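You operate a simulated robot arm through the tools that you are given. There is no shell and no other tool. Be economical: measure what you need, move in short steps, check, and stop when the job is done.

You run a simulated two-armed robot. Do the job below in one go: nothing can be reset, and whatever is moved stays where it is left.

Task
Take the wire reel with the largest size on its label from the top shelf of the grey cart and leave it on the shelf of the roll table. Then take the white fitting and put it on the back left corner of the press twenty-six table. Then stack the 1.2 tip box from the top shelf of the blue cart on top of the 1.0 tip box. Then press the brass key two times. Then put the blue case on top of the blue metal panel. Then take the green pouch from the right shelf under the long bench and leave it on the upper shelf of the middle rack. Then take the red star knob on the top of the grey chest and put it away on the high step of the packing bench. Then open the middle left drawer, take the relay that says "27" from the top of the grey chest and put it in the inside of the middle left drawer and shut the drawer again. Do these in the order given. Set down upright: relay.

It is judged by the outcome, as a careful person would: the job done as asked, and still so three seconds after it is handed in. It fails if anything else is knocked over, pushed out of place, dropped, spilled or broken.

Robot
Two 7-joint arms with fingered hands on one trunk, on a base that drives. Base frame: it is fixed to the floor where the robot stands at the start and does not move with it; the origin is under the middle of the robot, x ahead of it, y to its left, z up; the surface under the hand at the start is at about z = 780. Units: mm, rad, N and s.
The left shoulder is at the start at [94, 173, 1028], the right one opposite. With the tool pointing down near the work surface each hand reaches from about 420 to 840 mm from the robot's upright axis, wherever it stands, measured 20 degrees to its own side. Places, roughly: back left corner of the press twenty-six table [5500, -1100, 700]; blue case (6x15x5 cm) [2800, 1300, 200]; blue metal panel (39x46x6 cm) [-1600, -600, 800]; brass key [2300, 1500, 1100]; green pouch (8x10x4 cm) [3400, 1400, 200]; high step of the packing bench (57x15 cm) [3380, -3520, 880]; inside of the middle left drawer [500, 1500, 500]; middle left drawer [500, 1400, 600]; red star knob (3x3x3 cm) [500, 1300, 800]; relay [750, 1500, 750]; shelf of the roll table [-500, 1500, 300]; tip box [1750, -250, 750]; upper shelf of the middle rack [7600, 1600, 1300]; white fitting (4x2x2 cm) [700, 0, 800]; wire reel [500, -250, 750]. Payload 3.5 kg a hand.
The TCP of each hand is the grasp point between the finger pads, 25 mm short of the fingertips. In the tool frame z runs along the fingers and y along their closing line. The gripper opens to 88 mm. The gripper's body begins 29 mm behind the TCP. The gripper is a hand of 3 fingers: y runs from the thumb to the fingers, the wrist lies at [-13, -97, -162] in the tool frame, and closing takes about 1.5 s.
Orientation is that of the tool frame in the base frame, as a unit quaternion [x, y, z, w]. With the fingers straight down and the wrist toward the robot, the tool's x, y and z point along [0, 1, 0], [1, 0, 0] and [0, 0, -1] of the base frame.

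Tools
- The arms move only by the tool play_rows. It takes "left_increments", "right_increments" or both (then of equal length, played together; a hand with none holds still); each is a list that holds one entry, the list of rows, each a list of 7 numbers: the turn, a rotation vector about the tool's x, y, z in units of 60 degrees (1.0 is 60 degrees), then the shift along the tool's x, y, z in units of 100 mm (1.0 is 100 mm), then the closure, from 0 (fully open) to 1 (shut). In form: [[[wx, wy, wz, x, y, z, claw], ...]]. A call has 1 to 20 rows; each row is the pose to reach, as a shift and turn from the pose commanded when the call began, along the tool's axes at that moment. A call with a number of a shift or a turn outside -1 to 1 is refused whole. Rows are played at 5 a second. More than 50 mm and 0.15 rad between two rows, or a gripper value outside its range, and nothing of the call is played. Where a pose cannot be reached the arm comes as near as it can. A force on the tool above 40 N (or 10 N above the force at the start of the call, whichever is more), or a blocked arm, ends the call early, and 0.2 s more pass. The fingers move at their own pace (about 72 mm/s each) and stop on an object; they squeeze with about 22 N. The grip force told is the motor's: it shows also when the fingers shut on nothing. Time passes only in rows, and 0.2 s behind the last, so rows that repeat a pose let the fingers close. It gives the time, the measured TCP pose, the force on the tool (base axes), the opening and the grip force at its end, in the units of the frame above (readings bear some noise), with the torque about the TCP (base axes, N m) and any sound that the robot's microphone picked up.
- Cameras (640 x 400 px; columns grow to the right, rows downward): "scene" is now at [231.9, 11.4, 1243.9]; the picture's right is [0.11, -0.99, -0.03], its down [-0.65, -0.05, -0.75] and it looks along [0.75, 0.11, -0.66] (base axes); focal length 261 px, centre (320, 200). "left" rides on the left gripper at [-58, -85, -100] in its tool frame; the picture's right is [-0.67, -0.35, 0.66], its down [0.68, -0.63, 0.37] and it looks along [0.29, 0.69, 0.66] (tool axes); focal length 261 px, centre (320, 200). "right" rides on the right gripper at [58, -85, -100] in its tool frame; the picture's right is [-0.67, 0.35, -0.65], its down [-0.69, -0.63, 0.37] and it looks along [-0.28, 0.69, 0.66] (tool axes); focal length 261 px, centre (320, 200). There is no depth. A picture from a camera that has moved, and an enlarged one, comes with that camera's place and axes in the base frame and with its lens.
- snapshot(camera): a new picture of that camera. The clock stands still meanwhile.
- lift_body(by): slides the trunk up (or, below 0, down) by that many mm; the arms and the scene camera ride with it, the base frame stays. It gives what a move gives, with no picture.
- drive_base(legs): drives the robot by 1 to 6 legs, each [ahead, left, turn to the left] in mm, mm and rad, along the robot's own axes; the way and the turn of a leg run together, so that a leg with both is an arc; at most 1500 mm and 3.142 rad a leg. The arms and the cameras ride along, it lands a little off, and it stops where it bumps. It gives what a move gives.
- hand_shape(shape, hand): the hand has 3 fingers and takes this shape, open, in about a second: jaw (thumb against the fingers, like two jaws); tri (thumb and two fingers); tip (a fingertip pinch); poke (one finger out to press); point (the index stretched); flat (the hand flat); cup (the hand cupped); fist (a fist). The gripper value then closes the fingers along that shape, each until it touches; the sizes above hold for jaw. It gives what a move gives, with no picture.
- turn_head(pan, tilt): turns the head with the scene camera to pan (to the left, within 1.501 rad either way) and tilt (down, from -0.506 to 1.204), counted from straight ahead of the robot. It gives what a move gives.
- close_up(camera, box): a new picture of the part [left, top, right, bottom] of that camera's present view, enlarged. The clock stands still meanwhile.
- sign_off(): hands the job in; it is judged then, once.

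Go step by step. Nothing tells you exact positions but the pictures and the camera data: compare them with the known pose of the tool, close in by small moves and look again before you grip or let go. The budget is 493 turns and 264 pictures, counting those below and the enlarged ones. Unless the task says otherwise, let go and move clear before handing in.

The tools are called by a JSON object that holds its "op" and its "data". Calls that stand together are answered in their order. play_rows: Moves the arms, as the interface text tells. Its arguments: {"type":"object","properties":{"left_increments":{"type":"array","items":{"type":"array","items":{"type":"array","items":{"type":"number"}}}},"right_increments":{"type":"array","items":{"type":"array","items":{"type":"array","items":{"type":"number"}}}}},"required":[]} The other tools are called the same way: lift_body (by) slides the trunk up or down; hand_shape (shape, hand) gives the hand a shape; drive_base (legs) drives the base; turn_head (pan, tilt) turns the head that bears the scene camera; snapshot (camera) takes a picture; close_up (camera, box) takes an enlarged picture of a part of a camera's view; sign_off () hands the job in.

At the start:

```text
t: 0.0
left_eef_pos: [512.7, 245.3, 1041.4]
left_tcp_rot: [0.707, 0.707, 0.0, 0.001]
left_wrist_force: [0.0, 0.2, -0.2]
left_moment: [0.01, -0.01, -0.01]
left_opening: 87.5
left_grip_force: 0.0
left_shape: jaw
right_eef_pos: [507.0, -127.7, 1011.6]
right_tcp_rot: [0.708, 0.707, 0.0, 0.0]
right_wrist_force: [-0.5, -0.1, -0.4]
right_moment: [0.02, 0.03, -0.02]
right_opening: 87.6
right_grip_force: 0.1
right_shape: jaw
trunk travel left (down, up): [-125.0, 330.0]
robot x, y, heading: [3.8, -1.4, 0.002]
head pan, tilt: [0.119, 0.431]
```

scene: 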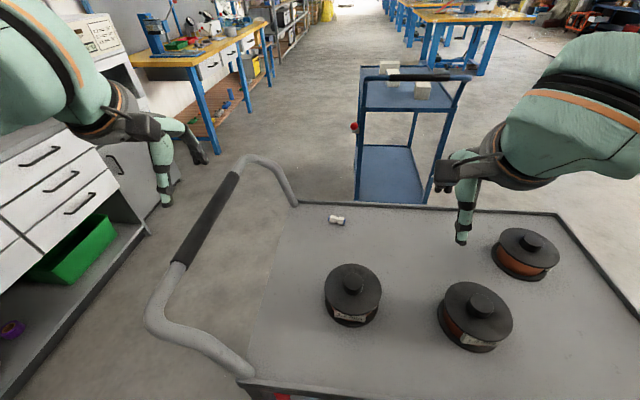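
right: 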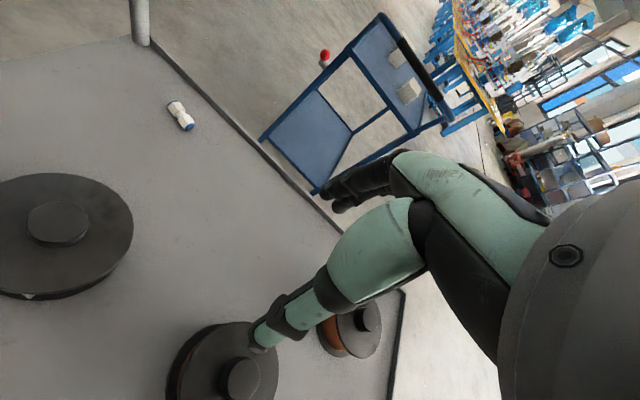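
left: 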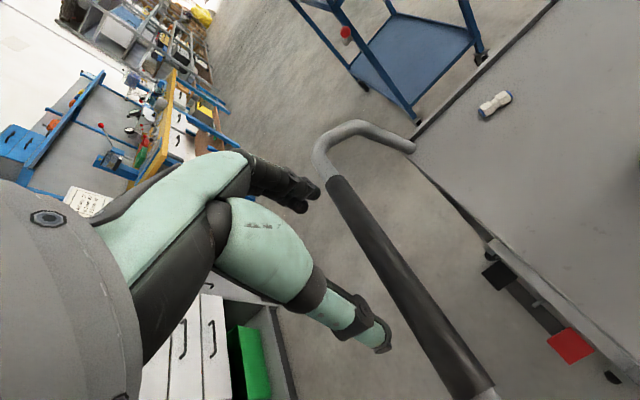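

I see three wire reels on the grey cart in front of me, with labels facing me. I'll enlarge the labels first.

{"op": "close_up", "data": {"camera": "scene", "box": [310, 250, 530, 360]}}

{"op": "close_up", "data": {"camera": "scene", "box": [480, 220, 570, 290]}}

```text
2.91 times, centred on (420, 305) of scene
camera zoom: at [231.9, 11.4, 1243.9], right [0.11, -0.99, -0.03], down [-0.65, -0.05, -0.75], along [0.75, 0.11, -0.66], focal length 759 px, centre (29, -106)
```

zoom: 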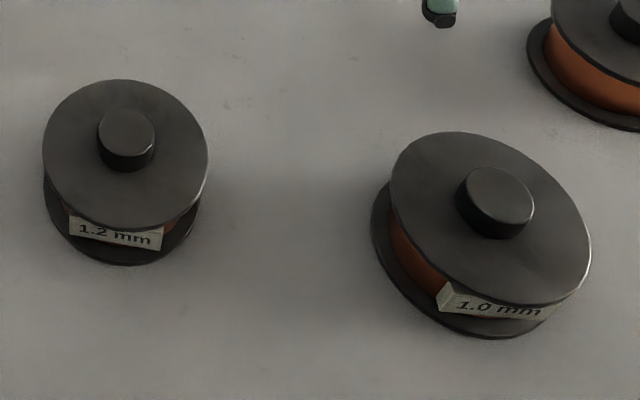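

```text
5.71 times, centred on (525, 255) of scene
camera zoom: at [231.9, 11.4, 1243.9], right [0.11, -0.99, -0.03], down [-0.65, -0.05, -0.75], along [0.75, 0.11, -0.66], focal length 1491 px, centre (-851, -114)
```

zoom: 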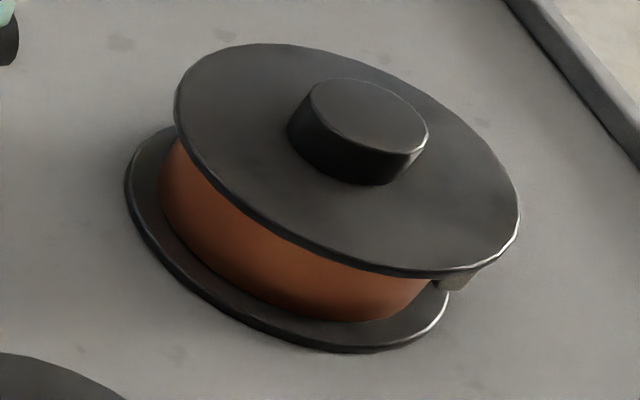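

Two labels read 1.2 mm and 1.0 mm; the third faces right. I'll look around to the right before driving that way.

{"op": "turn_head", "data": {"pan": -1.2, "tilt": 0.5}}

{"op": "snapshot", "data": {"camera": "scene"}}

{"op": "turn_head", "data": {"pan": 1.4, "tilt": 0.5}}

{"op": "snapshot", "data": {"camera": "scene"}}

```text
t: 1.5
left_eef_pos: [513.2, 245.9, 1041.0]
left_tcp_rot: [0.707, 0.707, 0.001, 0.0]
left_wrist_force: [-0.3, -0.2, -1.1]
left_moment: [0.0, 0.03, 0.03]
left_opening: 87.8
left_grip_force: 0.1
left_shape: jaw
right_eef_pos: [506.9, -127.8, 1010.7]
right_tcp_rot: [0.708, 0.706, 0.001, -0.001]
right_wrist_force: [0.0, 0.0, 0.4]
right_moment: [0.01, -0.01, 0.02]
right_opening: 87.5
right_grip_force: 0.1
right_shape: jaw
trunk travel left (down, up): [-125.0, 330.0]
robot x, y, heading: [-0.5, -3.9, 0.002]
head pan, tilt: [-1.201, 0.499]
```

```text
258 pictures are left
camera scene: at [173.9, -84.3, 1254.5], right [-0.89, -0.36, 0.26], down [-0.41, 0.45, -0.79], along [0.17, -0.82, -0.55], focal length 261 px, centre (320, 200)
```

scene: 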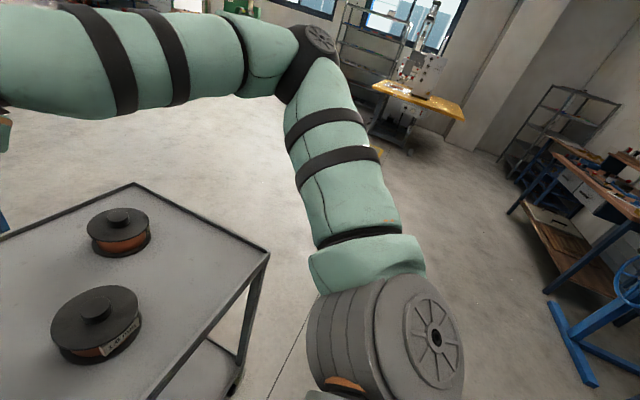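

```text
t: 3.8
left_eef_pos: [511.6, 245.4, 1042.0]
left_tcp_rot: [0.707, 0.707, 0.0, 0.0]
left_wrist_force: [-0.2, 0.1, 0.7]
left_moment: [0.01, -0.03, 0.01]
left_opening: 87.7
left_grip_force: 0.2
left_shape: jaw
right_eef_pos: [506.7, -126.6, 1010.8]
right_tcp_rot: [0.708, 0.706, 0.0, -0.001]
right_wrist_force: [-0.1, 0.2, 0.3]
right_moment: [0.0, 0.02, -0.02]
right_opening: 87.5
right_grip_force: 0.1
right_shape: jaw
trunk travel left (down, up): [-125.0, 330.0]
robot x, y, heading: [0.9, -1.0, 0.0]
head pan, tilt: [1.4, 0.499]
```

```text
257 pictures are left
camera scene: at [157.2, 90.2, 1259.4], right [0.95, -0.17, -0.28], down [-0.33, -0.47, -0.82], along [0.01, 0.87, -0.5], focal length 261 px, centre (320, 200)
```

scene: 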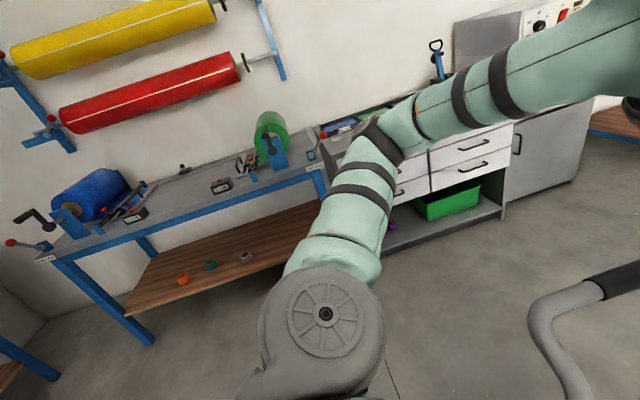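

The way to the right is free. I'll drive right and look back at the third reel's label.

{"op": "drive_base", "data": {"legs": [[0, -750, 0]]}}

{"op": "turn_head", "data": {"pan": 0.4, "tilt": 0.6}}

{"op": "snapshot", "data": {"camera": "scene"}}

```text
t: 7.9
left_eef_pos: [513.4, -508.3, 1040.1]
left_tcp_rot: [0.705, 0.709, 0.0, -0.001]
left_wrist_force: [0.3, -0.1, 0.3]
left_moment: [-0.02, -0.01, 0.01]
left_opening: 87.2
left_grip_force: 0.1
left_shape: jaw
right_eef_pos: [510.8, -879.4, 1010.4]
right_tcp_rot: [0.706, 0.708, 0.0, 0.0]
right_wrist_force: [0.0, 0.3, 0.5]
right_moment: [-0.06, -0.02, -0.01]
right_opening: 87.7
right_grip_force: 0.1
right_shape: jaw
trunk travel left (down, up): [-125.0, 330.0]
robot x, y, heading: [-0.5, -754.3, 0.006]
head pan, tilt: [1.4, 0.499]
```

```text
t: 9.2
left_eef_pos: [512.8, -508.1, 1040.7]
left_tcp_rot: [0.705, 0.709, 0.001, 0.0]
left_wrist_force: [-0.2, -0.3, 0.5]
left_moment: [-0.02, 0.01, -0.01]
left_opening: 87.8
left_grip_force: 0.0
left_shape: jaw
right_eef_pos: [510.7, -881.4, 1010.9]
right_tcp_rot: [0.705, 0.709, -0.001, -0.001]
right_wrist_force: [0.1, -0.3, -0.6]
right_moment: [-0.01, 0.01, 0.02]
right_opening: 87.7
right_grip_force: 0.1
right_shape: jaw
trunk travel left (down, up): [-125.0, 330.0]
robot x, y, heading: [6.0, -755.8, 0.003]
head pan, tilt: [0.4, 0.6]
```

```text
256 pictures are left
camera scene: at [219.8, -719.3, 1232.1], right [0.38, -0.92, -0.11], down [-0.73, -0.22, -0.65], along [0.57, 0.32, -0.76], focal length 261 px, centre (320, 200)
```

scene: 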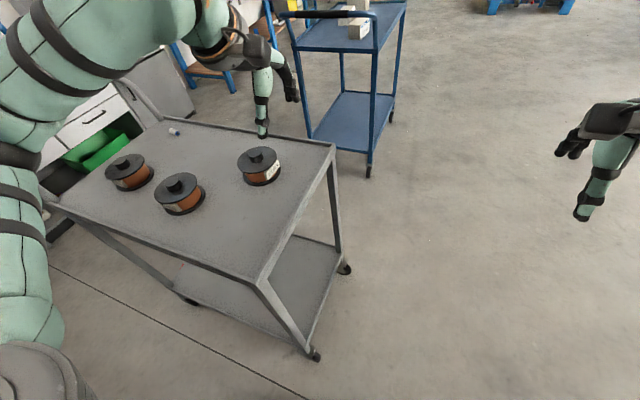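

{"op": "close_up", "data": {"camera": "scene", "box": [230, 140, 290, 190]}}

{"op": "close_up", "data": {"camera": "scene", "box": [100, 120, 340, 270]}}

```text
8.00 times, centred on (260, 165) of scene
camera zoom: at [219.8, -719.3, 1232.1], right [0.38, -0.92, -0.11], down [-0.73, -0.22, -0.65], along [0.57, 0.32, -0.76], focal length 2087 px, centre (800, 480)
```

zoom: 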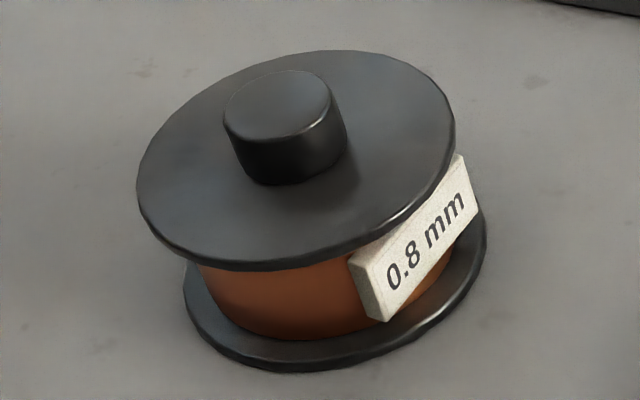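

```text
2.67 times, centred on (220, 195) of scene
camera zoom: at [219.8, -719.3, 1232.1], right [0.38, -0.92, -0.11], down [-0.73, -0.22, -0.65], along [0.57, 0.32, -0.76], focal length 696 px, centre (587, 213)
```

zoom: 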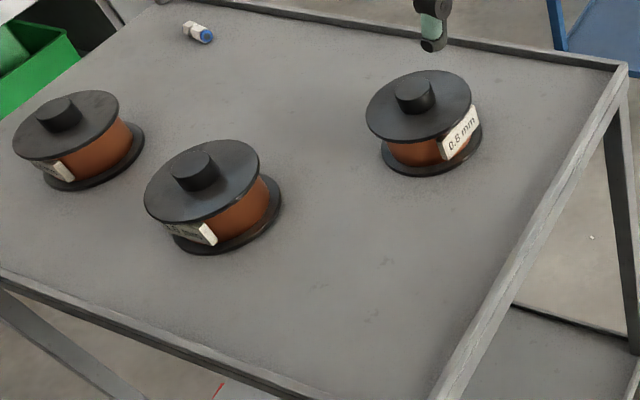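

The reels read 1.2, 1.0 and 0.8 mm, so the left one (1.2 mm, knob top at about [488, -4, 841]) is the one to take. I'll drive back and look at the reel from near.

{"op": "drive_base", "data": {"legs": [[0, 755, 0]]}}

{"op": "turn_head", "data": {"pan": 0.0, "tilt": 0.8}}

{"op": "snapshot", "data": {"camera": "scene"}}

{"op": "snapshot", "data": {"camera": "left"}}

```text
t: 13.2
left_eef_pos: [508.5, 243.3, 1042.3]
left_tcp_rot: [0.705, 0.71, 0.0, -0.001]
left_wrist_force: [0.7, 0.7, -0.5]
left_moment: [0.0, -0.01, -0.01]
left_opening: 87.7
left_grip_force: 0.2
left_shape: jaw
right_eef_pos: [504.8, -128.6, 1010.1]
right_tcp_rot: [0.706, 0.708, -0.001, -0.001]
right_wrist_force: [0.5, 0.0, 0.3]
right_moment: [0.02, 0.03, -0.01]
right_opening: 87.6
right_grip_force: 0.0
right_shape: jaw
trunk travel left (down, up): [-125.0, 330.0]
robot x, y, heading: [-1.1, -5.0, 0.006]
head pan, tilt: [0.4, 0.6]
```

```text
t: 14.1
left_eef_pos: [509.0, 244.4, 1041.4]
left_tcp_rot: [0.705, 0.709, 0.0, 0.0]
left_wrist_force: [-0.2, -0.1, 0.2]
left_moment: [0.01, -0.01, -0.02]
left_opening: 87.5
left_grip_force: 0.1
left_shape: jaw
right_eef_pos: [505.4, -128.4, 1011.3]
right_tcp_rot: [0.705, 0.709, -0.001, 0.0]
right_wrist_force: [0.4, -0.8, 0.2]
right_moment: [0.01, -0.03, -0.01]
right_opening: 87.6
right_grip_force: 0.1
right_shape: jaw
trunk travel left (down, up): [-125.0, 330.0]
robot x, y, heading: [-2.6, -4.8, 0.008]
head pan, tilt: [0.0, 0.799]
```

```text
253 pictures are left
camera scene: at [210.4, -2.0, 1216.2], right [0.01, -1.0, 0.0], down [-0.88, -0.01, -0.47], along [0.47, 0.0, -0.88], focal length 261 px, centre (320, 200)
```

scene: 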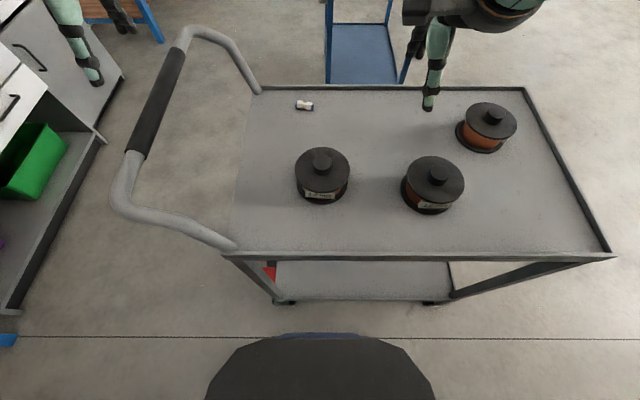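

```text
252 pictures are left
camera left: at [424.2, 186.2, 1141.1], right [-0.34, -0.67, -0.66], down [-0.63, 0.68, -0.37], along [0.69, 0.29, -0.66], focal length 261 px, centre (320, 200)
```

left: 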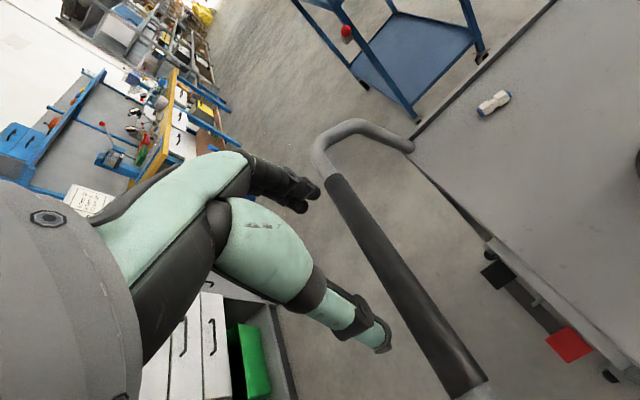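

The reel knob is about 27 mm wide and 17 mm tall. I'll drive right so the left hand stands over it, then lower.

{"op": "drive_base", "data": {"legs": [[-20, -248, -0.006]]}}

{"op": "play_rows", "data": {"left_increments": [[[0, 0, 0, 0, 0, 0.35, 0.3], [0, 0, 0, 0, 0, 0.7, 0.5], [0, 0, 0, 0, 0, 1.0, 0.5], [0, 0, 0, 0, 0, 1.0, 0.5]]]}}

{"op": "snapshot", "data": {"camera": "scene"}}

{"op": "snapshot", "data": {"camera": "left"}}

```text
t: 15.9
left_eef_pos: [491.0, -12.5, 1039.8]
left_tcp_rot: [0.707, 0.707, -0.001, 0.0]
left_wrist_force: [-0.3, -0.4, -0.4]
left_moment: [0.04, 0.02, -0.04]
left_opening: 87.3
left_grip_force: 0.2
left_shape: jaw
right_eef_pos: [485.8, -385.2, 1010.7]
right_tcp_rot: [0.708, 0.706, 0.0, -0.002]
right_wrist_force: [0.3, 0.1, 0.3]
right_moment: [0.0, 0.01, -0.01]
right_opening: 87.8
right_grip_force: 0.0
right_shape: jaw
trunk travel left (down, up): [-125.0, 330.0]
robot x, y, heading: [-21.8, -259.3, -0.002]
head pan, tilt: [0.0, 0.799]
```

```text
t: 16.9
left_eef_pos: [490.9, -12.9, 940.7]
left_tcp_rot: [0.708, 0.707, 0.0, 0.0]
left_wrist_force: [0.0, -0.3, 0.6]
left_moment: [0.01, 0.0, 0.03]
left_opening: 44.1
left_grip_force: 0.0
left_shape: jaw
right_eef_pos: [485.9, -384.8, 1011.4]
right_tcp_rot: [0.707, 0.707, 0.001, 0.0]
right_wrist_force: [0.2, -0.3, 0.3]
right_moment: [-0.01, -0.03, -0.01]
right_opening: 87.6
right_grip_force: 0.1
right_shape: jaw
trunk travel left (down, up): [-125.0, 330.0]
robot x, y, heading: [-18.7, -255.9, -0.003]
head pan, tilt: [0.0, 0.799]
```

```text
251 pictures are left
camera scene: at [190.9, -256.4, 1216.2], right [0.0, -1.0, 0.0], down [-0.88, 0.0, -0.47], along [0.47, 0.0, -0.88], focal length 261 px, centre (320, 200)
```

scene: 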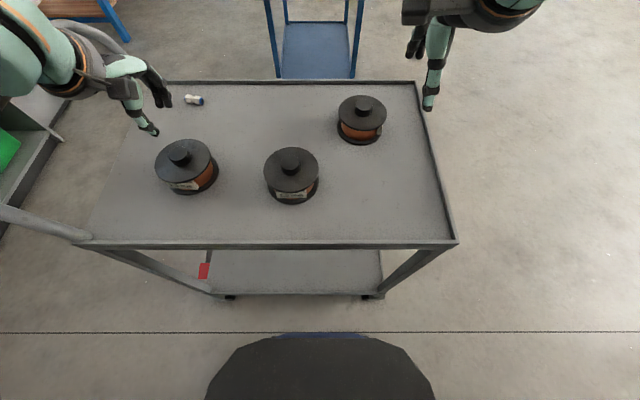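

```text
250 pictures are left
camera left: at [404.1, -69.7, 1040.2], right [-0.35, -0.67, -0.66], down [-0.63, 0.69, -0.37], along [0.69, 0.29, -0.66], focal length 261 px, centre (320, 200)
```

left: 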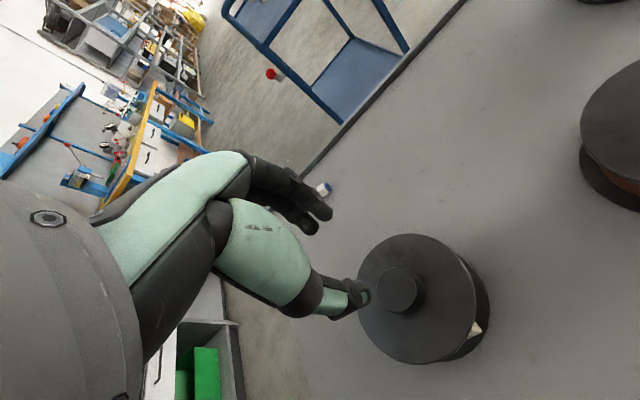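

Knob confirmed at about [489, -3]. I'll shift the hand 9 mm left and go down to just above the knob.

{"op": "play_rows", "data": {"left_increments": [[[0, 0, 0, 0.1, -0.01, 0.3, 0.3], [0, 0, 0, 0.1, -0.01, 0.6, 0.25], [0, 0, 0, 0.1, -0.01, 0.75, 0.25]]]}}

{"op": "close_up", "data": {"camera": "left", "box": [240, 180, 520, 355]}}

{"op": "close_up", "data": {"camera": "scene", "box": [90, 60, 270, 200]}}

```text
t: 17.8
left_eef_pos: [488.8, -0.3, 866.2]
left_tcp_rot: [0.708, 0.707, 0.0, 0.0]
left_wrist_force: [-0.7, -0.9, -0.4]
left_moment: [-0.01, -0.04, -0.03]
left_opening: 65.5
left_grip_force: 0.0
left_shape: jaw
right_eef_pos: [485.4, -385.0, 1009.1]
right_tcp_rot: [0.707, 0.707, -0.001, -0.001]
right_wrist_force: [1.1, -0.9, -0.7]
right_moment: [0.01, 0.01, 0.0]
right_opening: 87.6
right_grip_force: 0.0
right_shape: jaw
trunk travel left (down, up): [-125.0, 330.0]
robot x, y, heading: [-22.2, -256.4, 0.001]
head pan, tilt: [0.0, 0.799]
```

```text
2.29 times, centred on (380, 268) of left
camera zoom: at [403.8, -58.3, 965.3], right [-0.35, -0.67, -0.65], down [-0.63, 0.68, -0.37], along [0.69, 0.28, -0.66], focal length 596 px, centre (183, 46)
```

zoom: 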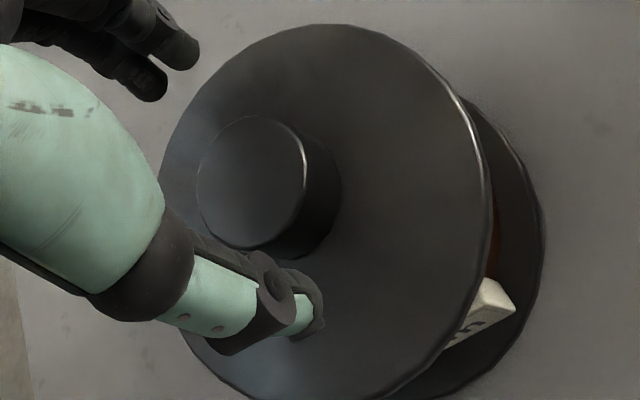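

```text
2.86 times, centred on (180, 130) of scene
camera zoom: at [191.2, -256.1, 1216.1], right [0.0, -1.0, 0.0], down [-0.88, 0.0, -0.47], along [0.47, 0.0, -0.88], focal length 746 px, centre (720, 400)
```

zoom: 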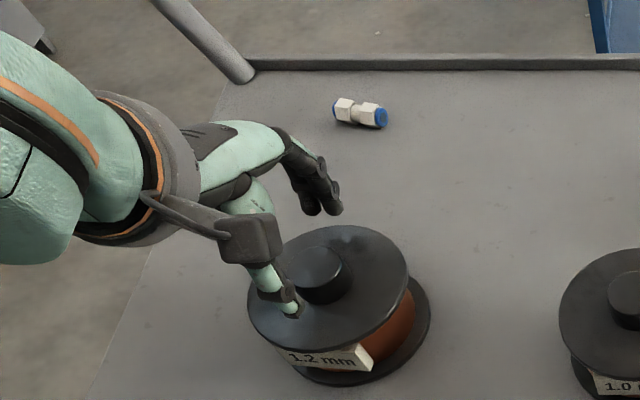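

The hand is nearly centred on the knob. I'll shift by a few millimetres, go down so the fingertips sit just above the flange, and close.

{"op": "play_rows", "data": {"left_increments": [[[0, 0, 0, -0.03, -0.04, 0.08, 0.3], [0, 0, 0, -0.03, -0.04, 0.16, 0.35], [0, 0, 0, -0.03, -0.04, 0.16, 0.7], [0, 0, 0, -0.03, -0.04, 0.16, 1], [0, 0, 0, -0.03, -0.04, 0.16, 1], [0, 0, 0, -0.03, -0.04, 0.16, 1], [0, 0, 0, -0.03, -0.04, 0.16, 1], [0, 0, 0, -0.03, -0.04, 0.16, 1], [0, 0, 0, -0.03, -0.04, 0.16, 1]]]}}

{"op": "close_up", "data": {"camera": "left", "box": [240, 180, 520, 355]}}

{"op": "close_up", "data": {"camera": "scene", "box": [90, 60, 270, 200]}}

```text
t: 19.8
left_eef_pos: [482.8, -5.3, 853.1]
left_tcp_rot: [0.707, 0.707, 0.002, 0.001]
left_wrist_force: [-8.0, -0.2, 28.1]
left_moment: [-0.05, 0.88, 0.02]
left_opening: 30.7
left_grip_force: 22.6
left_shape: jaw
right_eef_pos: [481.7, -386.7, 1011.8]
right_tcp_rot: [0.708, 0.707, 0.001, 0.0]
right_wrist_force: [-0.2, 0.4, 0.3]
right_moment: [0.01, 0.02, 0.0]
right_opening: 87.5
right_grip_force: 0.0
right_shape: jaw
trunk travel left (down, up): [-125.0, 330.0]
robot x, y, heading: [-22.2, -257.9, 0.006]
head pan, tilt: [0.0, 0.799]
```

```text
2.29 times, centred on (380, 268) of left
camera zoom: at [397.1, -62.5, 952.5], right [-0.35, -0.67, -0.66], down [-0.63, 0.69, -0.37], along [0.7, 0.29, -0.66], focal length 596 px, centre (183, 46)
```

zoom: 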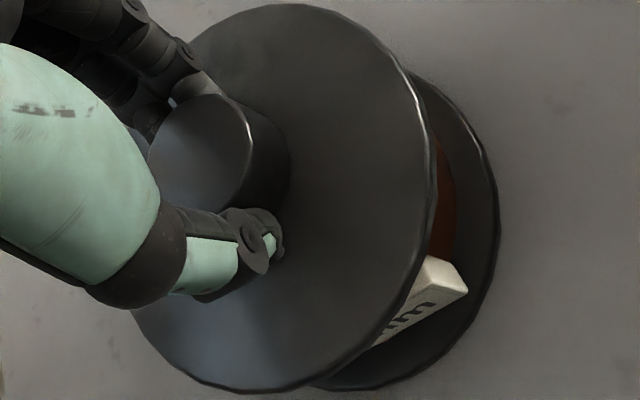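

```text
2.86 times, centred on (180, 130) of scene
camera zoom: at [186.6, -257.8, 1217.2], right [0.0, -1.0, 0.0], down [-0.88, 0.0, -0.47], along [0.47, 0.0, -0.88], focal length 746 px, centre (720, 400)
```

zoom: 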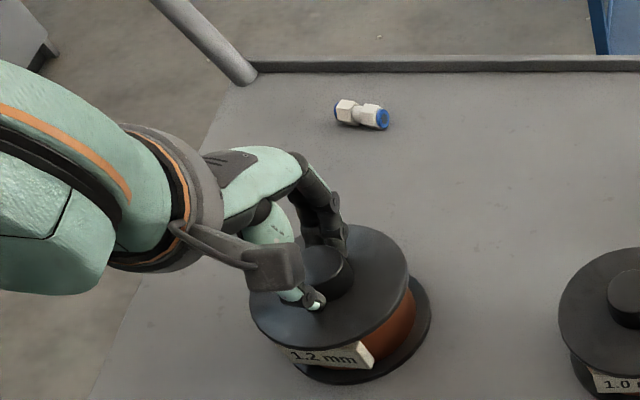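

The knob is gripped at 31 mm. I'll lift it and check that it hangs level.

{"op": "play_rows", "data": {"left_increments": [[[0, 0, 0, 0, 0, -0.1, 1], [0, 0, 0, 0, 0, -0.3, 1], [0, 0, 0, 0, 0, -0.6, 1], [0, 0, 0, 0, 0, -0.9, 1], [0, 0, 0, 0, 0, -0.9, 1]]]}}

{"op": "snapshot", "data": {"camera": "scene"}}

```text
t: 20.9
left_eef_pos: [486.2, -4.0, 939.3]
left_tcp_rot: [0.707, 0.707, -0.001, 0.001]
left_wrist_force: [0.3, -0.3, -9.4]
left_moment: [-0.01, -0.01, 0.02]
left_opening: 27.7
left_grip_force: 21.9
left_shape: jaw
right_eef_pos: [485.4, -383.9, 1010.7]
right_tcp_rot: [0.708, 0.707, 0.0, -0.001]
right_wrist_force: [-0.2, -0.6, -0.2]
right_moment: [0.02, 0.0, -0.01]
right_opening: 87.6
right_grip_force: 0.0
right_shape: jaw
trunk travel left (down, up): [-125.0, 330.0]
robot x, y, heading: [-19.0, -257.5, -0.003]
head pan, tilt: [0.0, 0.799]
```

```text
245 pictures are left
camera scene: at [192.2, -255.6, 1215.8], right [0.0, -1.0, 0.0], down [-0.88, 0.0, -0.47], along [0.47, 0.0, -0.88], focal length 261 px, centre (320, 200)
```

scene: 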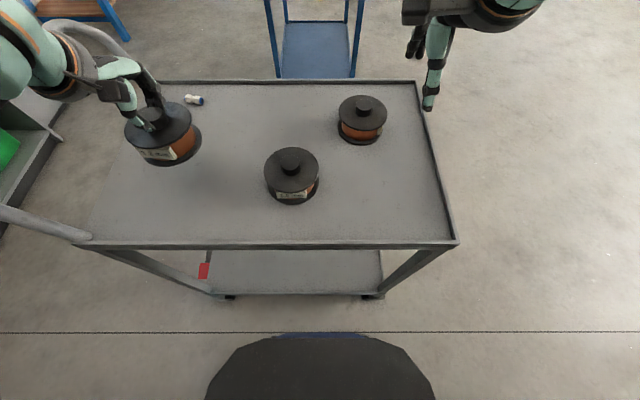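

The reel (about 0.95 kg) hangs level. I'll raise it, back away from the cart, turn left and look at the roll table.

{"op": "play_rows", "data": {"left_increments": [[[0, 0, 0, 0, 0, -0.3, 1], [0, 0, 0, 0, 0, -0.6, 1], [0, 0, 0, 0, 0, -0.9, 1]]]}}

{"op": "drive_base", "data": {"legs": [[-300, 0, 0], [0, 0, 1.57]]}}

{"op": "turn_head", "data": {"pan": 0.3, "tilt": 0.4}}

{"op": "snapshot", "data": {"camera": "scene"}}

```text
t: 21.8
left_eef_pos: [485.4, -4.6, 1029.4]
left_tcp_rot: [0.707, 0.707, -0.001, -0.001]
left_wrist_force: [-0.3, 0.2, -9.5]
left_moment: [0.0, 0.02, 0.0]
left_opening: 27.7
left_grip_force: 21.4
left_shape: jaw
right_eef_pos: [486.4, -383.8, 1010.6]
right_tcp_rot: [0.708, 0.706, 0.0, -0.001]
right_wrist_force: [-0.9, -0.5, 0.7]
right_moment: [0.03, -0.02, 0.03]
right_opening: 87.9
right_grip_force: 0.0
right_shape: jaw
trunk travel left (down, up): [-125.0, 330.0]
robot x, y, heading: [-20.9, -256.2, -0.001]
head pan, tilt: [0.0, 0.799]
```

```text
t: 27.6
left_eef_pos: [-575.8, 250.5, 1029.3]
left_tcp_rot: [-0.001, 1.0, 0.0, 0.001]
left_wrist_force: [-0.9, 0.2, -9.6]
left_moment: [0.01, -0.01, 0.04]
left_opening: 27.7
left_grip_force: 21.7
left_shape: jaw
right_eef_pos: [-195.0, 252.1, 1010.7]
right_tcp_rot: [0.001, 1.0, 0.0, 0.0]
right_wrist_force: [1.1, 1.2, 0.0]
right_moment: [0.02, 0.04, 0.01]
right_opening: 87.6
right_grip_force: 0.0
right_shape: jaw
trunk travel left (down, up): [-125.0, 330.0]
robot x, y, heading: [-323.8, -254.5, 1.574]
head pan, tilt: [0.0, 0.799]
```

```text
t: 28.5
left_eef_pos: [-576.1, 249.5, 1029.1]
left_tcp_rot: [-0.001, 1.0, -0.001, 0.0]
left_wrist_force: [0.9, -0.4, -9.8]
left_moment: [0.01, -0.02, 0.01]
left_opening: 27.2
left_grip_force: 21.7
left_shape: jaw
right_eef_pos: [-196.4, 250.9, 1011.5]
right_tcp_rot: [0.0, 1.0, -0.001, -0.001]
right_wrist_force: [0.1, 0.8, 0.8]
right_moment: [-0.01, 0.0, 0.0]
right_opening: 87.6
right_grip_force: 0.1
right_shape: jaw
trunk travel left (down, up): [-125.0, 330.0]
robot x, y, heading: [-320.0, -257.3, 1.573]
head pan, tilt: [0.3, 0.4]
```

```text
244 pictures are left
camera scene: at [-350.3, -26.0, 1247.3], right [0.96, 0.28, -0.08], down [0.12, -0.62, -0.78], along [-0.27, 0.73, -0.62], focal length 261 px, centre (320, 200)
```

scene: 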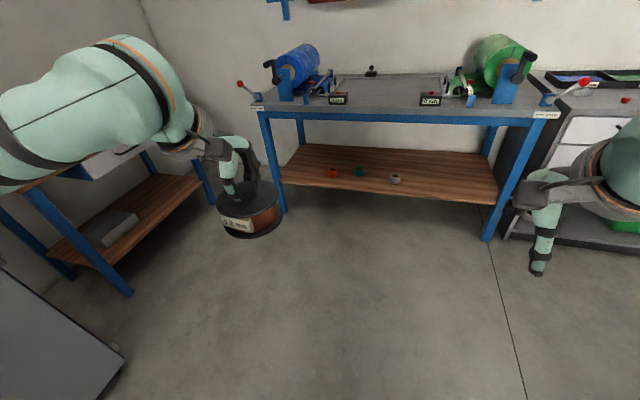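

The roll table's shelf (front edge about y = 1231, z = 300) has free room to the right of the small grey part. I'll raise and retract the right hand, then drive to face that room.

{"op": "play_rows", "data": {"right_increments": [[[0, 0, 0, 0, -0.25, -0.3, 0], [0, 0, 0, 0, -0.5, -0.6, 0], [0, 0, 0, 0, -0.8, -0.9, 0]]]}}

{"op": "drive_base", "data": {"legs": [[857, 0, 0], [0, -395, 0]]}}

{"op": "turn_head", "data": {"pan": 0.2, "tilt": 0.7}}

{"op": "snapshot", "data": {"camera": "scene"}}

```text
t: 29.3
left_eef_pos: [-575.7, 249.7, 1029.6]
left_tcp_rot: [-0.001, 1.0, -0.002, 0.0]
left_wrist_force: [-0.5, 0.3, -9.1]
left_moment: [0.01, -0.01, 0.0]
left_opening: 27.3
left_grip_force: 22.0
left_shape: jaw
right_eef_pos: [-196.4, 171.0, 1100.1]
right_tcp_rot: [0.0, 1.0, 0.0, -0.001]
right_wrist_force: [0.0, 0.7, -0.9]
right_moment: [-0.01, -0.01, -0.01]
right_opening: 88.0
right_grip_force: 0.1
right_shape: jaw
trunk travel left (down, up): [-125.0, 330.0]
robot x, y, heading: [-322.8, -258.5, 1.567]
head pan, tilt: [0.3, 0.4]
```

```text
t: 35.9
left_eef_pos: [-178.6, 1099.3, 1029.3]
left_tcp_rot: [0.001, 1.0, -0.001, 0.0]
left_wrist_force: [-0.5, 1.0, -10.1]
left_moment: [0.01, -0.04, -0.02]
left_opening: 27.4
left_grip_force: 22.0
left_shape: jaw
right_eef_pos: [202.1, 1020.2, 1101.4]
right_tcp_rot: [0.001, 1.0, -0.001, 0.0]
right_wrist_force: [0.4, -0.5, 0.7]
right_moment: [0.0, -0.02, 0.02]
right_opening: 87.8
right_grip_force: 0.0
right_shape: jaw
trunk travel left (down, up): [-125.0, 330.0]
robot x, y, heading: [78.2, 591.4, 1.567]
head pan, tilt: [0.3, 0.4]
```

```text
t: 36.7
left_eef_pos: [-177.2, 1100.5, 1028.8]
left_tcp_rot: [0.0, 1.0, -0.001, 0.0]
left_wrist_force: [-1.5, 0.3, -8.6]
left_moment: [0.03, -0.01, -0.03]
left_opening: 27.6
left_grip_force: 22.1
left_shape: jaw
right_eef_pos: [201.3, 1020.2, 1100.7]
right_tcp_rot: [0.0, 1.0, -0.001, 0.0]
right_wrist_force: [0.3, 0.2, -0.3]
right_moment: [0.03, -0.01, -0.01]
right_opening: 87.9
right_grip_force: 0.1
right_shape: jaw
trunk travel left (down, up): [-125.0, 330.0]
robot x, y, heading: [75.4, 592.6, 1.564]
head pan, tilt: [0.201, 0.7]
```

```text
243 pictures are left
camera scene: at [57.3, 810.5, 1223.1], right [0.98, 0.19, -0.06], down [0.13, -0.82, -0.56], along [-0.15, 0.54, -0.83], focal length 261 px, centre (320, 200)
```

scene: 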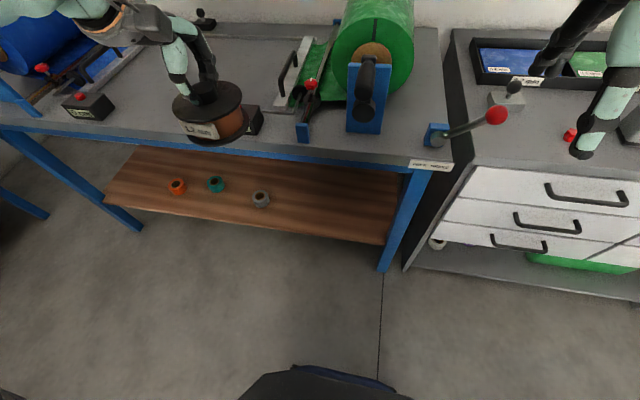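

The way is clear. I'll lower the trunk and then the left arm in front of the shelf.

{"op": "lift_body", "data": {"by": -125}}

{"op": "play_rows", "data": {"left_increments": [[[0, 0, 0, 0, 0, 0.33, 1], [0, 0, 0, 0, 0, 0.66, 1], [0, 0, 0, 0, 0, 1.0, 1]]]}}

{"op": "play_rows", "data": {"left_increments": [[[0, 0, 0, 0, 0, 0.33, 1], [0, 0, 0, 0, 0, 0.66, 1], [0, 0, 0, 0, 0, 1.0, 1]]]}}

{"op": "play_rows", "data": {"left_increments": [[[0, 0, 0, 0, 0, 0.33, 1], [0, 0, 0, 0, 0, 0.66, 1], [0, 0, 0, 0, 0, 1.0, 1]]]}}

{"op": "play_rows", "data": {"left_increments": [[[0, 0, 0, 0, 0, 0.33, 1], [0, 0, 0, 0, 0, 0.66, 1], [0, 0, 0, 0, 0, 1.0, 1]]]}}

{"op": "play_rows", "data": {"left_increments": [[[0, 0, 0, 0, 0, 0.33, 1], [0, 0, 0, 0, 0, 0.66, 1], [0, 0, 0, 0, 0, 0.9, 1]]]}}

{"op": "snapshot", "data": {"camera": "scene"}}

```text
t: 37.8
left_eef_pos: [-177.5, 1107.2, 914.0]
left_tcp_rot: [0.0, 1.0, -0.013, 0.0]
left_wrist_force: [0.3, -0.1, -9.6]
left_moment: [0.05, 0.02, -0.05]
left_opening: 27.4
left_grip_force: 21.6
left_shape: jaw
right_eef_pos: [203.4, 1033.4, 984.4]
right_tcp_rot: [0.013, 1.0, -0.016, -0.005]
right_wrist_force: [-5.5, 14.7, 2.6]
right_moment: [-1.94, -0.49, -1.55]
right_opening: 87.4
right_grip_force: 0.1
right_shape: jaw
trunk travel left (down, up): [-21.0, 433.0]
robot x, y, heading: [74.1, 595.9, 1.573]
head pan, tilt: [0.201, 0.7]
stopped: the force on the tool passed its limit at 84 N (the readings are from after the stop); the commanded pose is now the measured one
```

```text
t: 38.6
left_eef_pos: [-179.0, 1101.5, 815.5]
left_tcp_rot: [0.001, 1.0, -0.009, 0.0]
left_wrist_force: [-0.9, 0.7, -9.3]
left_moment: [0.06, -0.01, 0.03]
left_opening: 27.3
left_grip_force: 21.9
left_shape: jaw
right_eef_pos: [203.9, 1030.9, 987.6]
right_tcp_rot: [0.012, 1.0, -0.014, -0.003]
right_wrist_force: [3.5, 30.5, 0.3]
right_moment: [-3.41, 0.44, -1.55]
right_opening: 88.0
right_grip_force: 0.1
right_shape: jaw
trunk travel left (down, up): [-21.0, 433.0]
robot x, y, heading: [78.4, 593.3, 1.57]
head pan, tilt: [0.201, 0.7]
```

```text
t: 39.4
left_eef_pos: [-180.5, 1102.2, 716.2]
left_tcp_rot: [-0.001, 1.0, -0.01, 0.001]
left_wrist_force: [0.3, 0.3, -9.2]
left_moment: [-0.02, -0.01, 0.01]
left_opening: 27.2
left_grip_force: 22.1
left_shape: jaw
right_eef_pos: [203.1, 1029.7, 987.9]
right_tcp_rot: [0.012, 1.0, -0.014, -0.003]
right_wrist_force: [2.2, 31.9, 2.4]
right_moment: [-3.85, 0.52, -1.68]
right_opening: 87.8
right_grip_force: 0.1
right_shape: jaw
trunk travel left (down, up): [-21.0, 433.0]
robot x, y, heading: [74.7, 592.4, 1.566]
head pan, tilt: [0.201, 0.7]
```

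```text
t: 40.2
left_eef_pos: [-178.0, 1099.9, 616.3]
left_tcp_rot: [0.0, 1.0, -0.01, 0.0]
left_wrist_force: [0.7, 0.5, -9.1]
left_moment: [0.0, 0.01, 0.04]
left_opening: 27.3
left_grip_force: 22.6
left_shape: jaw
right_eef_pos: [202.9, 1031.0, 987.0]
right_tcp_rot: [0.011, 1.0, -0.014, -0.003]
right_wrist_force: [-2.7, 27.5, 6.6]
right_moment: [-3.76, 0.2, -1.95]
right_opening: 87.5
right_grip_force: 0.1
right_shape: jaw
trunk travel left (down, up): [-21.0, 433.0]
robot x, y, heading: [75.2, 590.5, 1.572]
head pan, tilt: [0.201, 0.7]
```

```text
t: 41.0
left_eef_pos: [-179.6, 1095.8, 516.2]
left_tcp_rot: [0.0, 1.0, -0.01, 0.0]
left_wrist_force: [0.1, 0.4, -9.7]
left_moment: [0.01, -0.01, 0.02]
left_opening: 27.3
left_grip_force: 21.5
left_shape: jaw
right_eef_pos: [203.7, 1030.8, 986.5]
right_tcp_rot: [0.011, 1.0, -0.014, -0.003]
right_wrist_force: [-4.8, 24.0, 9.5]
right_moment: [-3.52, -0.01, -2.05]
right_opening: 87.9
right_grip_force: 0.1
right_shape: jaw
trunk travel left (down, up): [-21.0, 433.0]
robot x, y, heading: [72.7, 592.3, 1.569]
head pan, tilt: [0.201, 0.7]
```

```text
t: 41.8
left_eef_pos: [-177.9, 1094.6, 426.1]
left_tcp_rot: [0.0, 1.0, -0.01, 0.001]
left_wrist_force: [-0.2, 0.0, -8.9]
left_moment: [0.01, -0.04, 0.01]
left_opening: 27.3
left_grip_force: 22.2
left_shape: jaw
right_eef_pos: [203.7, 1029.7, 987.2]
right_tcp_rot: [0.01, 1.0, -0.014, -0.003]
right_wrist_force: [-5.5, 22.1, 9.5]
right_moment: [-3.38, -0.09, -2.02]
right_opening: 87.8
right_grip_force: 0.0
right_shape: jaw
trunk travel left (down, up): [-21.0, 433.0]
robot x, y, heading: [72.5, 591.8, 1.576]
head pan, tilt: [0.201, 0.7]
```

```text
242 pictures are left
camera scene: at [59.6, 900.3, 1057.7], right [0.98, 0.15, -0.08], down [0.12, -0.93, -0.36], along [-0.13, 0.34, -0.93], focal length 261 px, centre (320, 200)
```

scene: 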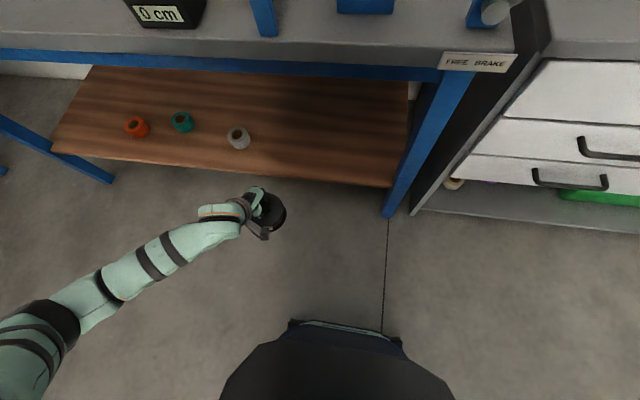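

The trunk stopped because the right arm met something, most likely my own body since it was retracted. I'll look with the right camera and pan the head to it.

{"op": "snapshot", "data": {"camera": "right"}}

{"op": "turn_head", "data": {"pan": -0.8, "tilt": 0.6}}

{"op": "snapshot", "data": {"camera": "scene"}}

```text
241 pictures are left
camera right: at [144.5, 949.1, 1089.4], right [0.68, 0.35, 0.64], down [0.67, -0.65, -0.35], along [0.3, 0.67, -0.68], focal length 261 px, centre (320, 200)
```

right: 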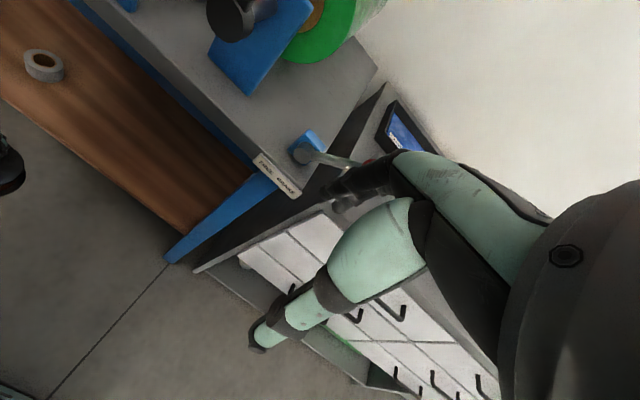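

```text
t: 43.1
left_eef_pos: [-177.6, 1094.2, 426.7]
left_tcp_rot: [0.0, 1.0, -0.01, 0.001]
left_wrist_force: [-1.1, 0.4, -9.4]
left_moment: [0.0, 0.03, -0.02]
left_opening: 26.9
left_grip_force: 22.1
left_shape: jaw
right_eef_pos: [203.7, 1029.4, 988.2]
right_tcp_rot: [0.011, 1.0, -0.012, -0.002]
right_wrist_force: [-0.1, 0.7, -0.4]
right_moment: [-0.01, -0.03, -0.01]
right_opening: 87.8
right_grip_force: 0.1
right_shape: jaw
trunk travel left (down, up): [-21.0, 433.0]
robot x, y, heading: [76.4, 592.0, 1.568]
head pan, tilt: [-0.799, 0.6]
```

```text
240 pictures are left
camera scene: at [137.8, 886.3, 1076.9], right [0.7, -0.63, 0.34], down [-0.4, -0.74, -0.54], along [0.59, 0.24, -0.77], focal length 261 px, centre (320, 200)
```

scene: 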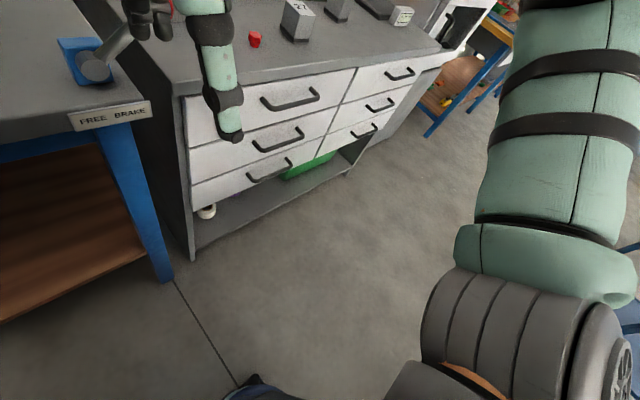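

The contact was my own head against the right wrist (the force vanished once the head turned). I'll move the right hand outward and up, then drive the reel in over the shelf.

{"op": "play_rows", "data": {"right_increments": [[[0, 0, 0, -0.3, 0, -0.3, 0], [0, 0, 0, -0.6, 0, -0.6, 0], [0, 0, 0, -0.9, 0, -1.0, 0]]]}}

{"op": "turn_head", "data": {"pan": 0.7, "tilt": 0.7}}

{"op": "drive_base", "data": {"legs": [[150, 0, 0]]}}

{"op": "snapshot", "data": {"camera": "scene"}}

{"op": "snapshot", "data": {"camera": "left"}}

```text
t: 43.9
left_eef_pos: [-179.2, 1094.3, 427.4]
left_tcp_rot: [0.0, 1.0, -0.009, -0.001]
left_wrist_force: [-0.8, -0.1, -9.1]
left_moment: [-0.01, 0.02, 0.0]
left_opening: 27.1
left_grip_force: 22.0
left_shape: jaw
right_eef_pos: [294.3, 1030.3, 1086.5]
right_tcp_rot: [0.011, 1.0, -0.013, -0.003]
right_wrist_force: [0.4, -0.2, -0.1]
right_moment: [0.0, 0.02, 0.01]
right_opening: 87.7
right_grip_force: 0.1
right_shape: jaw
trunk travel left (down, up): [-21.0, 433.0]
robot x, y, heading: [73.7, 592.2, 1.572]
head pan, tilt: [-0.799, 0.6]
```

```text
t: 45.5
left_eef_pos: [-177.9, 1095.9, 427.9]
left_tcp_rot: [0.0, 1.0, -0.009, 0.0]
left_wrist_force: [-0.7, 0.9, -9.1]
left_moment: [0.02, 0.04, -0.03]
left_opening: 27.1
left_grip_force: 22.3
left_shape: jaw
right_eef_pos: [295.2, 1031.1, 1086.6]
right_tcp_rot: [0.01, 1.0, -0.013, -0.003]
right_wrist_force: [0.3, -0.3, -0.4]
right_moment: [-0.01, 0.02, 0.02]
right_opening: 87.5
right_grip_force: 0.0
right_shape: jaw
trunk travel left (down, up): [-21.0, 433.0]
robot x, y, heading: [75.4, 593.6, 1.569]
head pan, tilt: [0.7, 0.7]
```

```text
t: 46.9
left_eef_pos: [-178.5, 1248.1, 427.1]
left_tcp_rot: [0.001, 1.0, -0.01, -0.001]
left_wrist_force: [-0.1, 0.1, -8.7]
left_moment: [0.07, 0.02, 0.01]
left_opening: 27.2
left_grip_force: 21.8
left_shape: jaw
right_eef_pos: [294.4, 1185.4, 1086.7]
right_tcp_rot: [0.011, 1.0, -0.014, -0.003]
right_wrist_force: [1.1, 1.2, 0.6]
right_moment: [0.0, 0.0, -0.01]
right_opening: 87.8
right_grip_force: 0.1
right_shape: jaw
trunk travel left (down, up): [-21.0, 433.0]
robot x, y, heading: [77.5, 745.5, 1.568]
head pan, tilt: [0.7, 0.7]
```

```text
239 pictures are left
camera scene: at [20.1, 1038.3, 1067.4], right [0.77, 0.57, -0.3], down [0.41, -0.8, -0.44], along [-0.49, 0.21, -0.84], focal length 261 px, centre (320, 200)
```

scene: 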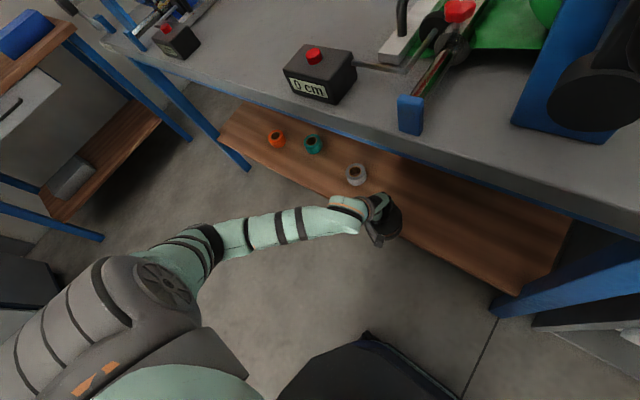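

```text
238 pictures are left
camera left: at [-120.3, 1164.7, 527.9], right [0.67, -0.36, -0.65], down [-0.69, -0.64, -0.35], along [-0.28, 0.68, -0.68], focal length 261 px, centre (320, 200)
```

left: 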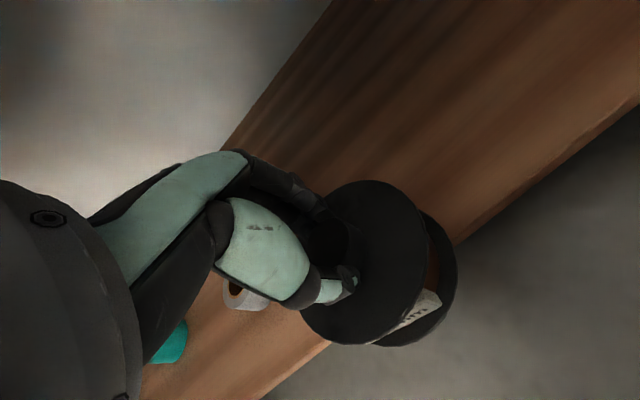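

The shelf's front edge is at about y = 1240. I'll go 75 mm farther in and lower to about 50 mm until contact.

{"op": "drive_base", "data": {"legs": [[80, 0, 0]]}}

{"op": "play_rows", "data": {"left_increments": [[[0, 0, 0, 0, 0, 0.15, 1], [0, 0, 0, 0, 0, 0.3, 1], [0, 0, 0, 0, 0, 0.4, 1], [0, 0, 0, 0, 0, 0.45, 1], [0, 0, 0, 0, 0, 0.5, 1], [0, 0, 0, 0, 0, 0.54, 1]]]}}

{"op": "snapshot", "data": {"camera": "left"}}

```text
t: 48.0
left_eef_pos: [-178.9, 1326.1, 426.3]
left_tcp_rot: [0.0, 1.0, -0.011, 0.0]
left_wrist_force: [-0.2, 0.2, -9.7]
left_moment: [0.03, 0.01, 0.0]
left_opening: 27.3
left_grip_force: 22.2
left_shape: jaw
right_eef_pos: [295.1, 1263.7, 1085.7]
right_tcp_rot: [0.011, 1.0, -0.014, -0.003]
right_wrist_force: [-0.4, -0.1, -0.1]
right_moment: [0.01, -0.01, 0.01]
right_opening: 87.6
right_grip_force: 0.1
right_shape: jaw
trunk travel left (down, up): [-21.0, 433.0]
robot x, y, heading: [75.4, 822.8, 1.573]
head pan, tilt: [0.7, 0.7]
```

```text
t: 49.4
left_eef_pos: [-177.5, 1324.1, 371.6]
left_tcp_rot: [0.0, 1.0, -0.009, 0.0]
left_wrist_force: [0.0, 0.3, -9.0]
left_moment: [0.0, 0.0, 0.02]
left_opening: 27.5
left_grip_force: 22.0
left_shape: jaw
right_eef_pos: [294.4, 1262.6, 1086.1]
right_tcp_rot: [0.009, 1.0, -0.013, -0.002]
right_wrist_force: [0.5, 0.0, -0.3]
right_moment: [0.03, 0.04, 0.02]
right_opening: 87.6
right_grip_force: 0.1
right_shape: jaw
trunk travel left (down, up): [-21.0, 433.0]
robot x, y, heading: [74.0, 822.9, 1.57]
head pan, tilt: [0.7, 0.7]
```

```text
237 pictures are left
camera left: at [-120.3, 1242.7, 473.9], right [0.67, -0.36, -0.65], down [-0.68, -0.64, -0.35], along [-0.29, 0.68, -0.67], focal length 261 px, centre (320, 200)
```

left: 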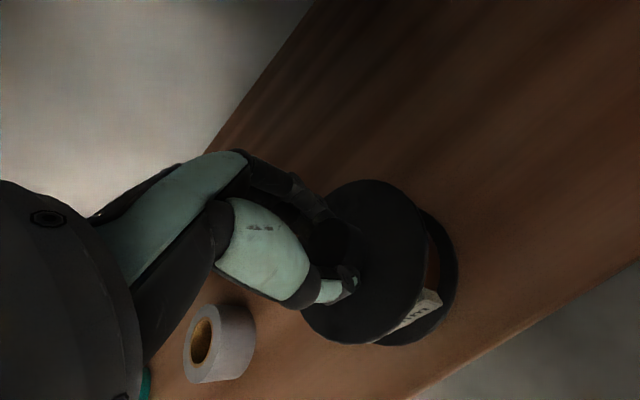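

No contact yet; the shelf is a little lower. I'll keep lowering by small steps.

{"op": "play_rows", "data": {"left_increments": [[[0, 0, 0, 0, 0, 0.05, 1], [0, 0, 0, 0, 0, 0.1, 1], [0, 0, 0, 0, 0, 0.14, 1], [0, 0, 0, 0, 0, 0.18, 1], [0, 0, 0, 0, 0, 0.21, 1]]]}}

```text
t: 50.4
left_eef_pos: [-176.9, 1328.2, 362.2]
left_tcp_rot: [-0.001, 1.0, 0.0, 0.002]
left_wrist_force: [-1.4, -8.1, 36.8]
left_moment: [-0.59, -0.02, 0.05]
left_opening: 30.9
left_grip_force: 21.5
left_shape: jaw
right_eef_pos: [295.9, 1258.8, 1088.0]
right_tcp_rot: [0.01, 1.0, -0.011, -0.004]
right_wrist_force: [0.3, -0.3, 0.5]
right_moment: [0.08, -0.01, -0.02]
right_opening: 87.7
right_grip_force: 0.0
right_shape: jaw
trunk travel left (down, up): [-21.0, 433.0]
robot x, y, heading: [75.3, 824.9, 1.573]
head pan, tilt: [0.7, 0.7]
stopped in row 5 (left hand): the force on the tool passed its limit at 44 N (the readings are from after the stop); the commanded pose is now the measured one
```

It rests on the shelf. I'll ease off a little, open, and raise the hand slowly.

{"op": "play_rows", "data": {"left_increments": [[[0, 0, 0, 0, 0, -0.03, 0.9], [0, 0, 0, 0, 0, -0.03, 0.6], [0, 0, 0, 0, 0, -0.03, 0.3], [0, 0, 0, 0, 0, -0.05, 0.2], [0, 0, 0, 0, 0, -0.15, 0.2], [0, 0, 0, 0, 0, -0.3, 0.2], [0, 0, 0, 0, 0, -0.5, 0.2]]]}}

{"op": "snapshot", "data": {"camera": "left"}}

```text
t: 52.0
left_eef_pos: [-178.6, 1325.3, 408.9]
left_tcp_rot: [0.0, 1.0, -0.006, 0.001]
left_wrist_force: [-0.2, -0.2, 0.4]
left_moment: [-0.01, -0.01, 0.02]
left_opening: 70.4
left_grip_force: 0.0
left_shape: jaw
right_eef_pos: [295.1, 1261.1, 1087.1]
right_tcp_rot: [0.01, 1.0, -0.013, -0.003]
right_wrist_force: [-1.0, -1.3, -0.4]
right_moment: [0.01, 0.01, 0.0]
right_opening: 88.0
right_grip_force: 0.1
right_shape: jaw
trunk travel left (down, up): [-21.0, 433.0]
robot x, y, heading: [76.6, 823.4, 1.573]
head pan, tilt: [0.7, 0.7]
```

```text
236 pictures are left
camera left: at [-120.9, 1243.3, 508.8], right [0.67, -0.36, -0.65], down [-0.68, -0.63, -0.36], along [-0.28, 0.69, -0.67], focal length 261 px, centre (320, 200)
```

left: 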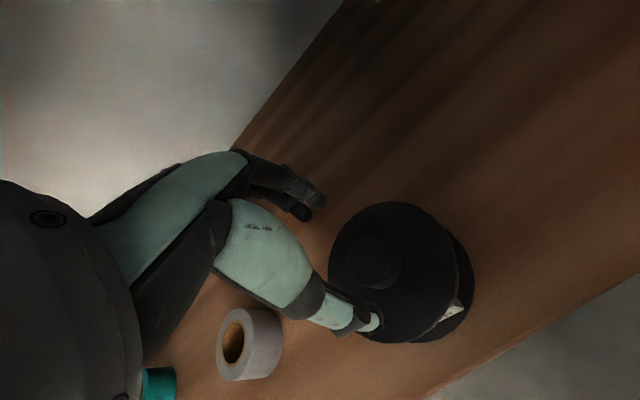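

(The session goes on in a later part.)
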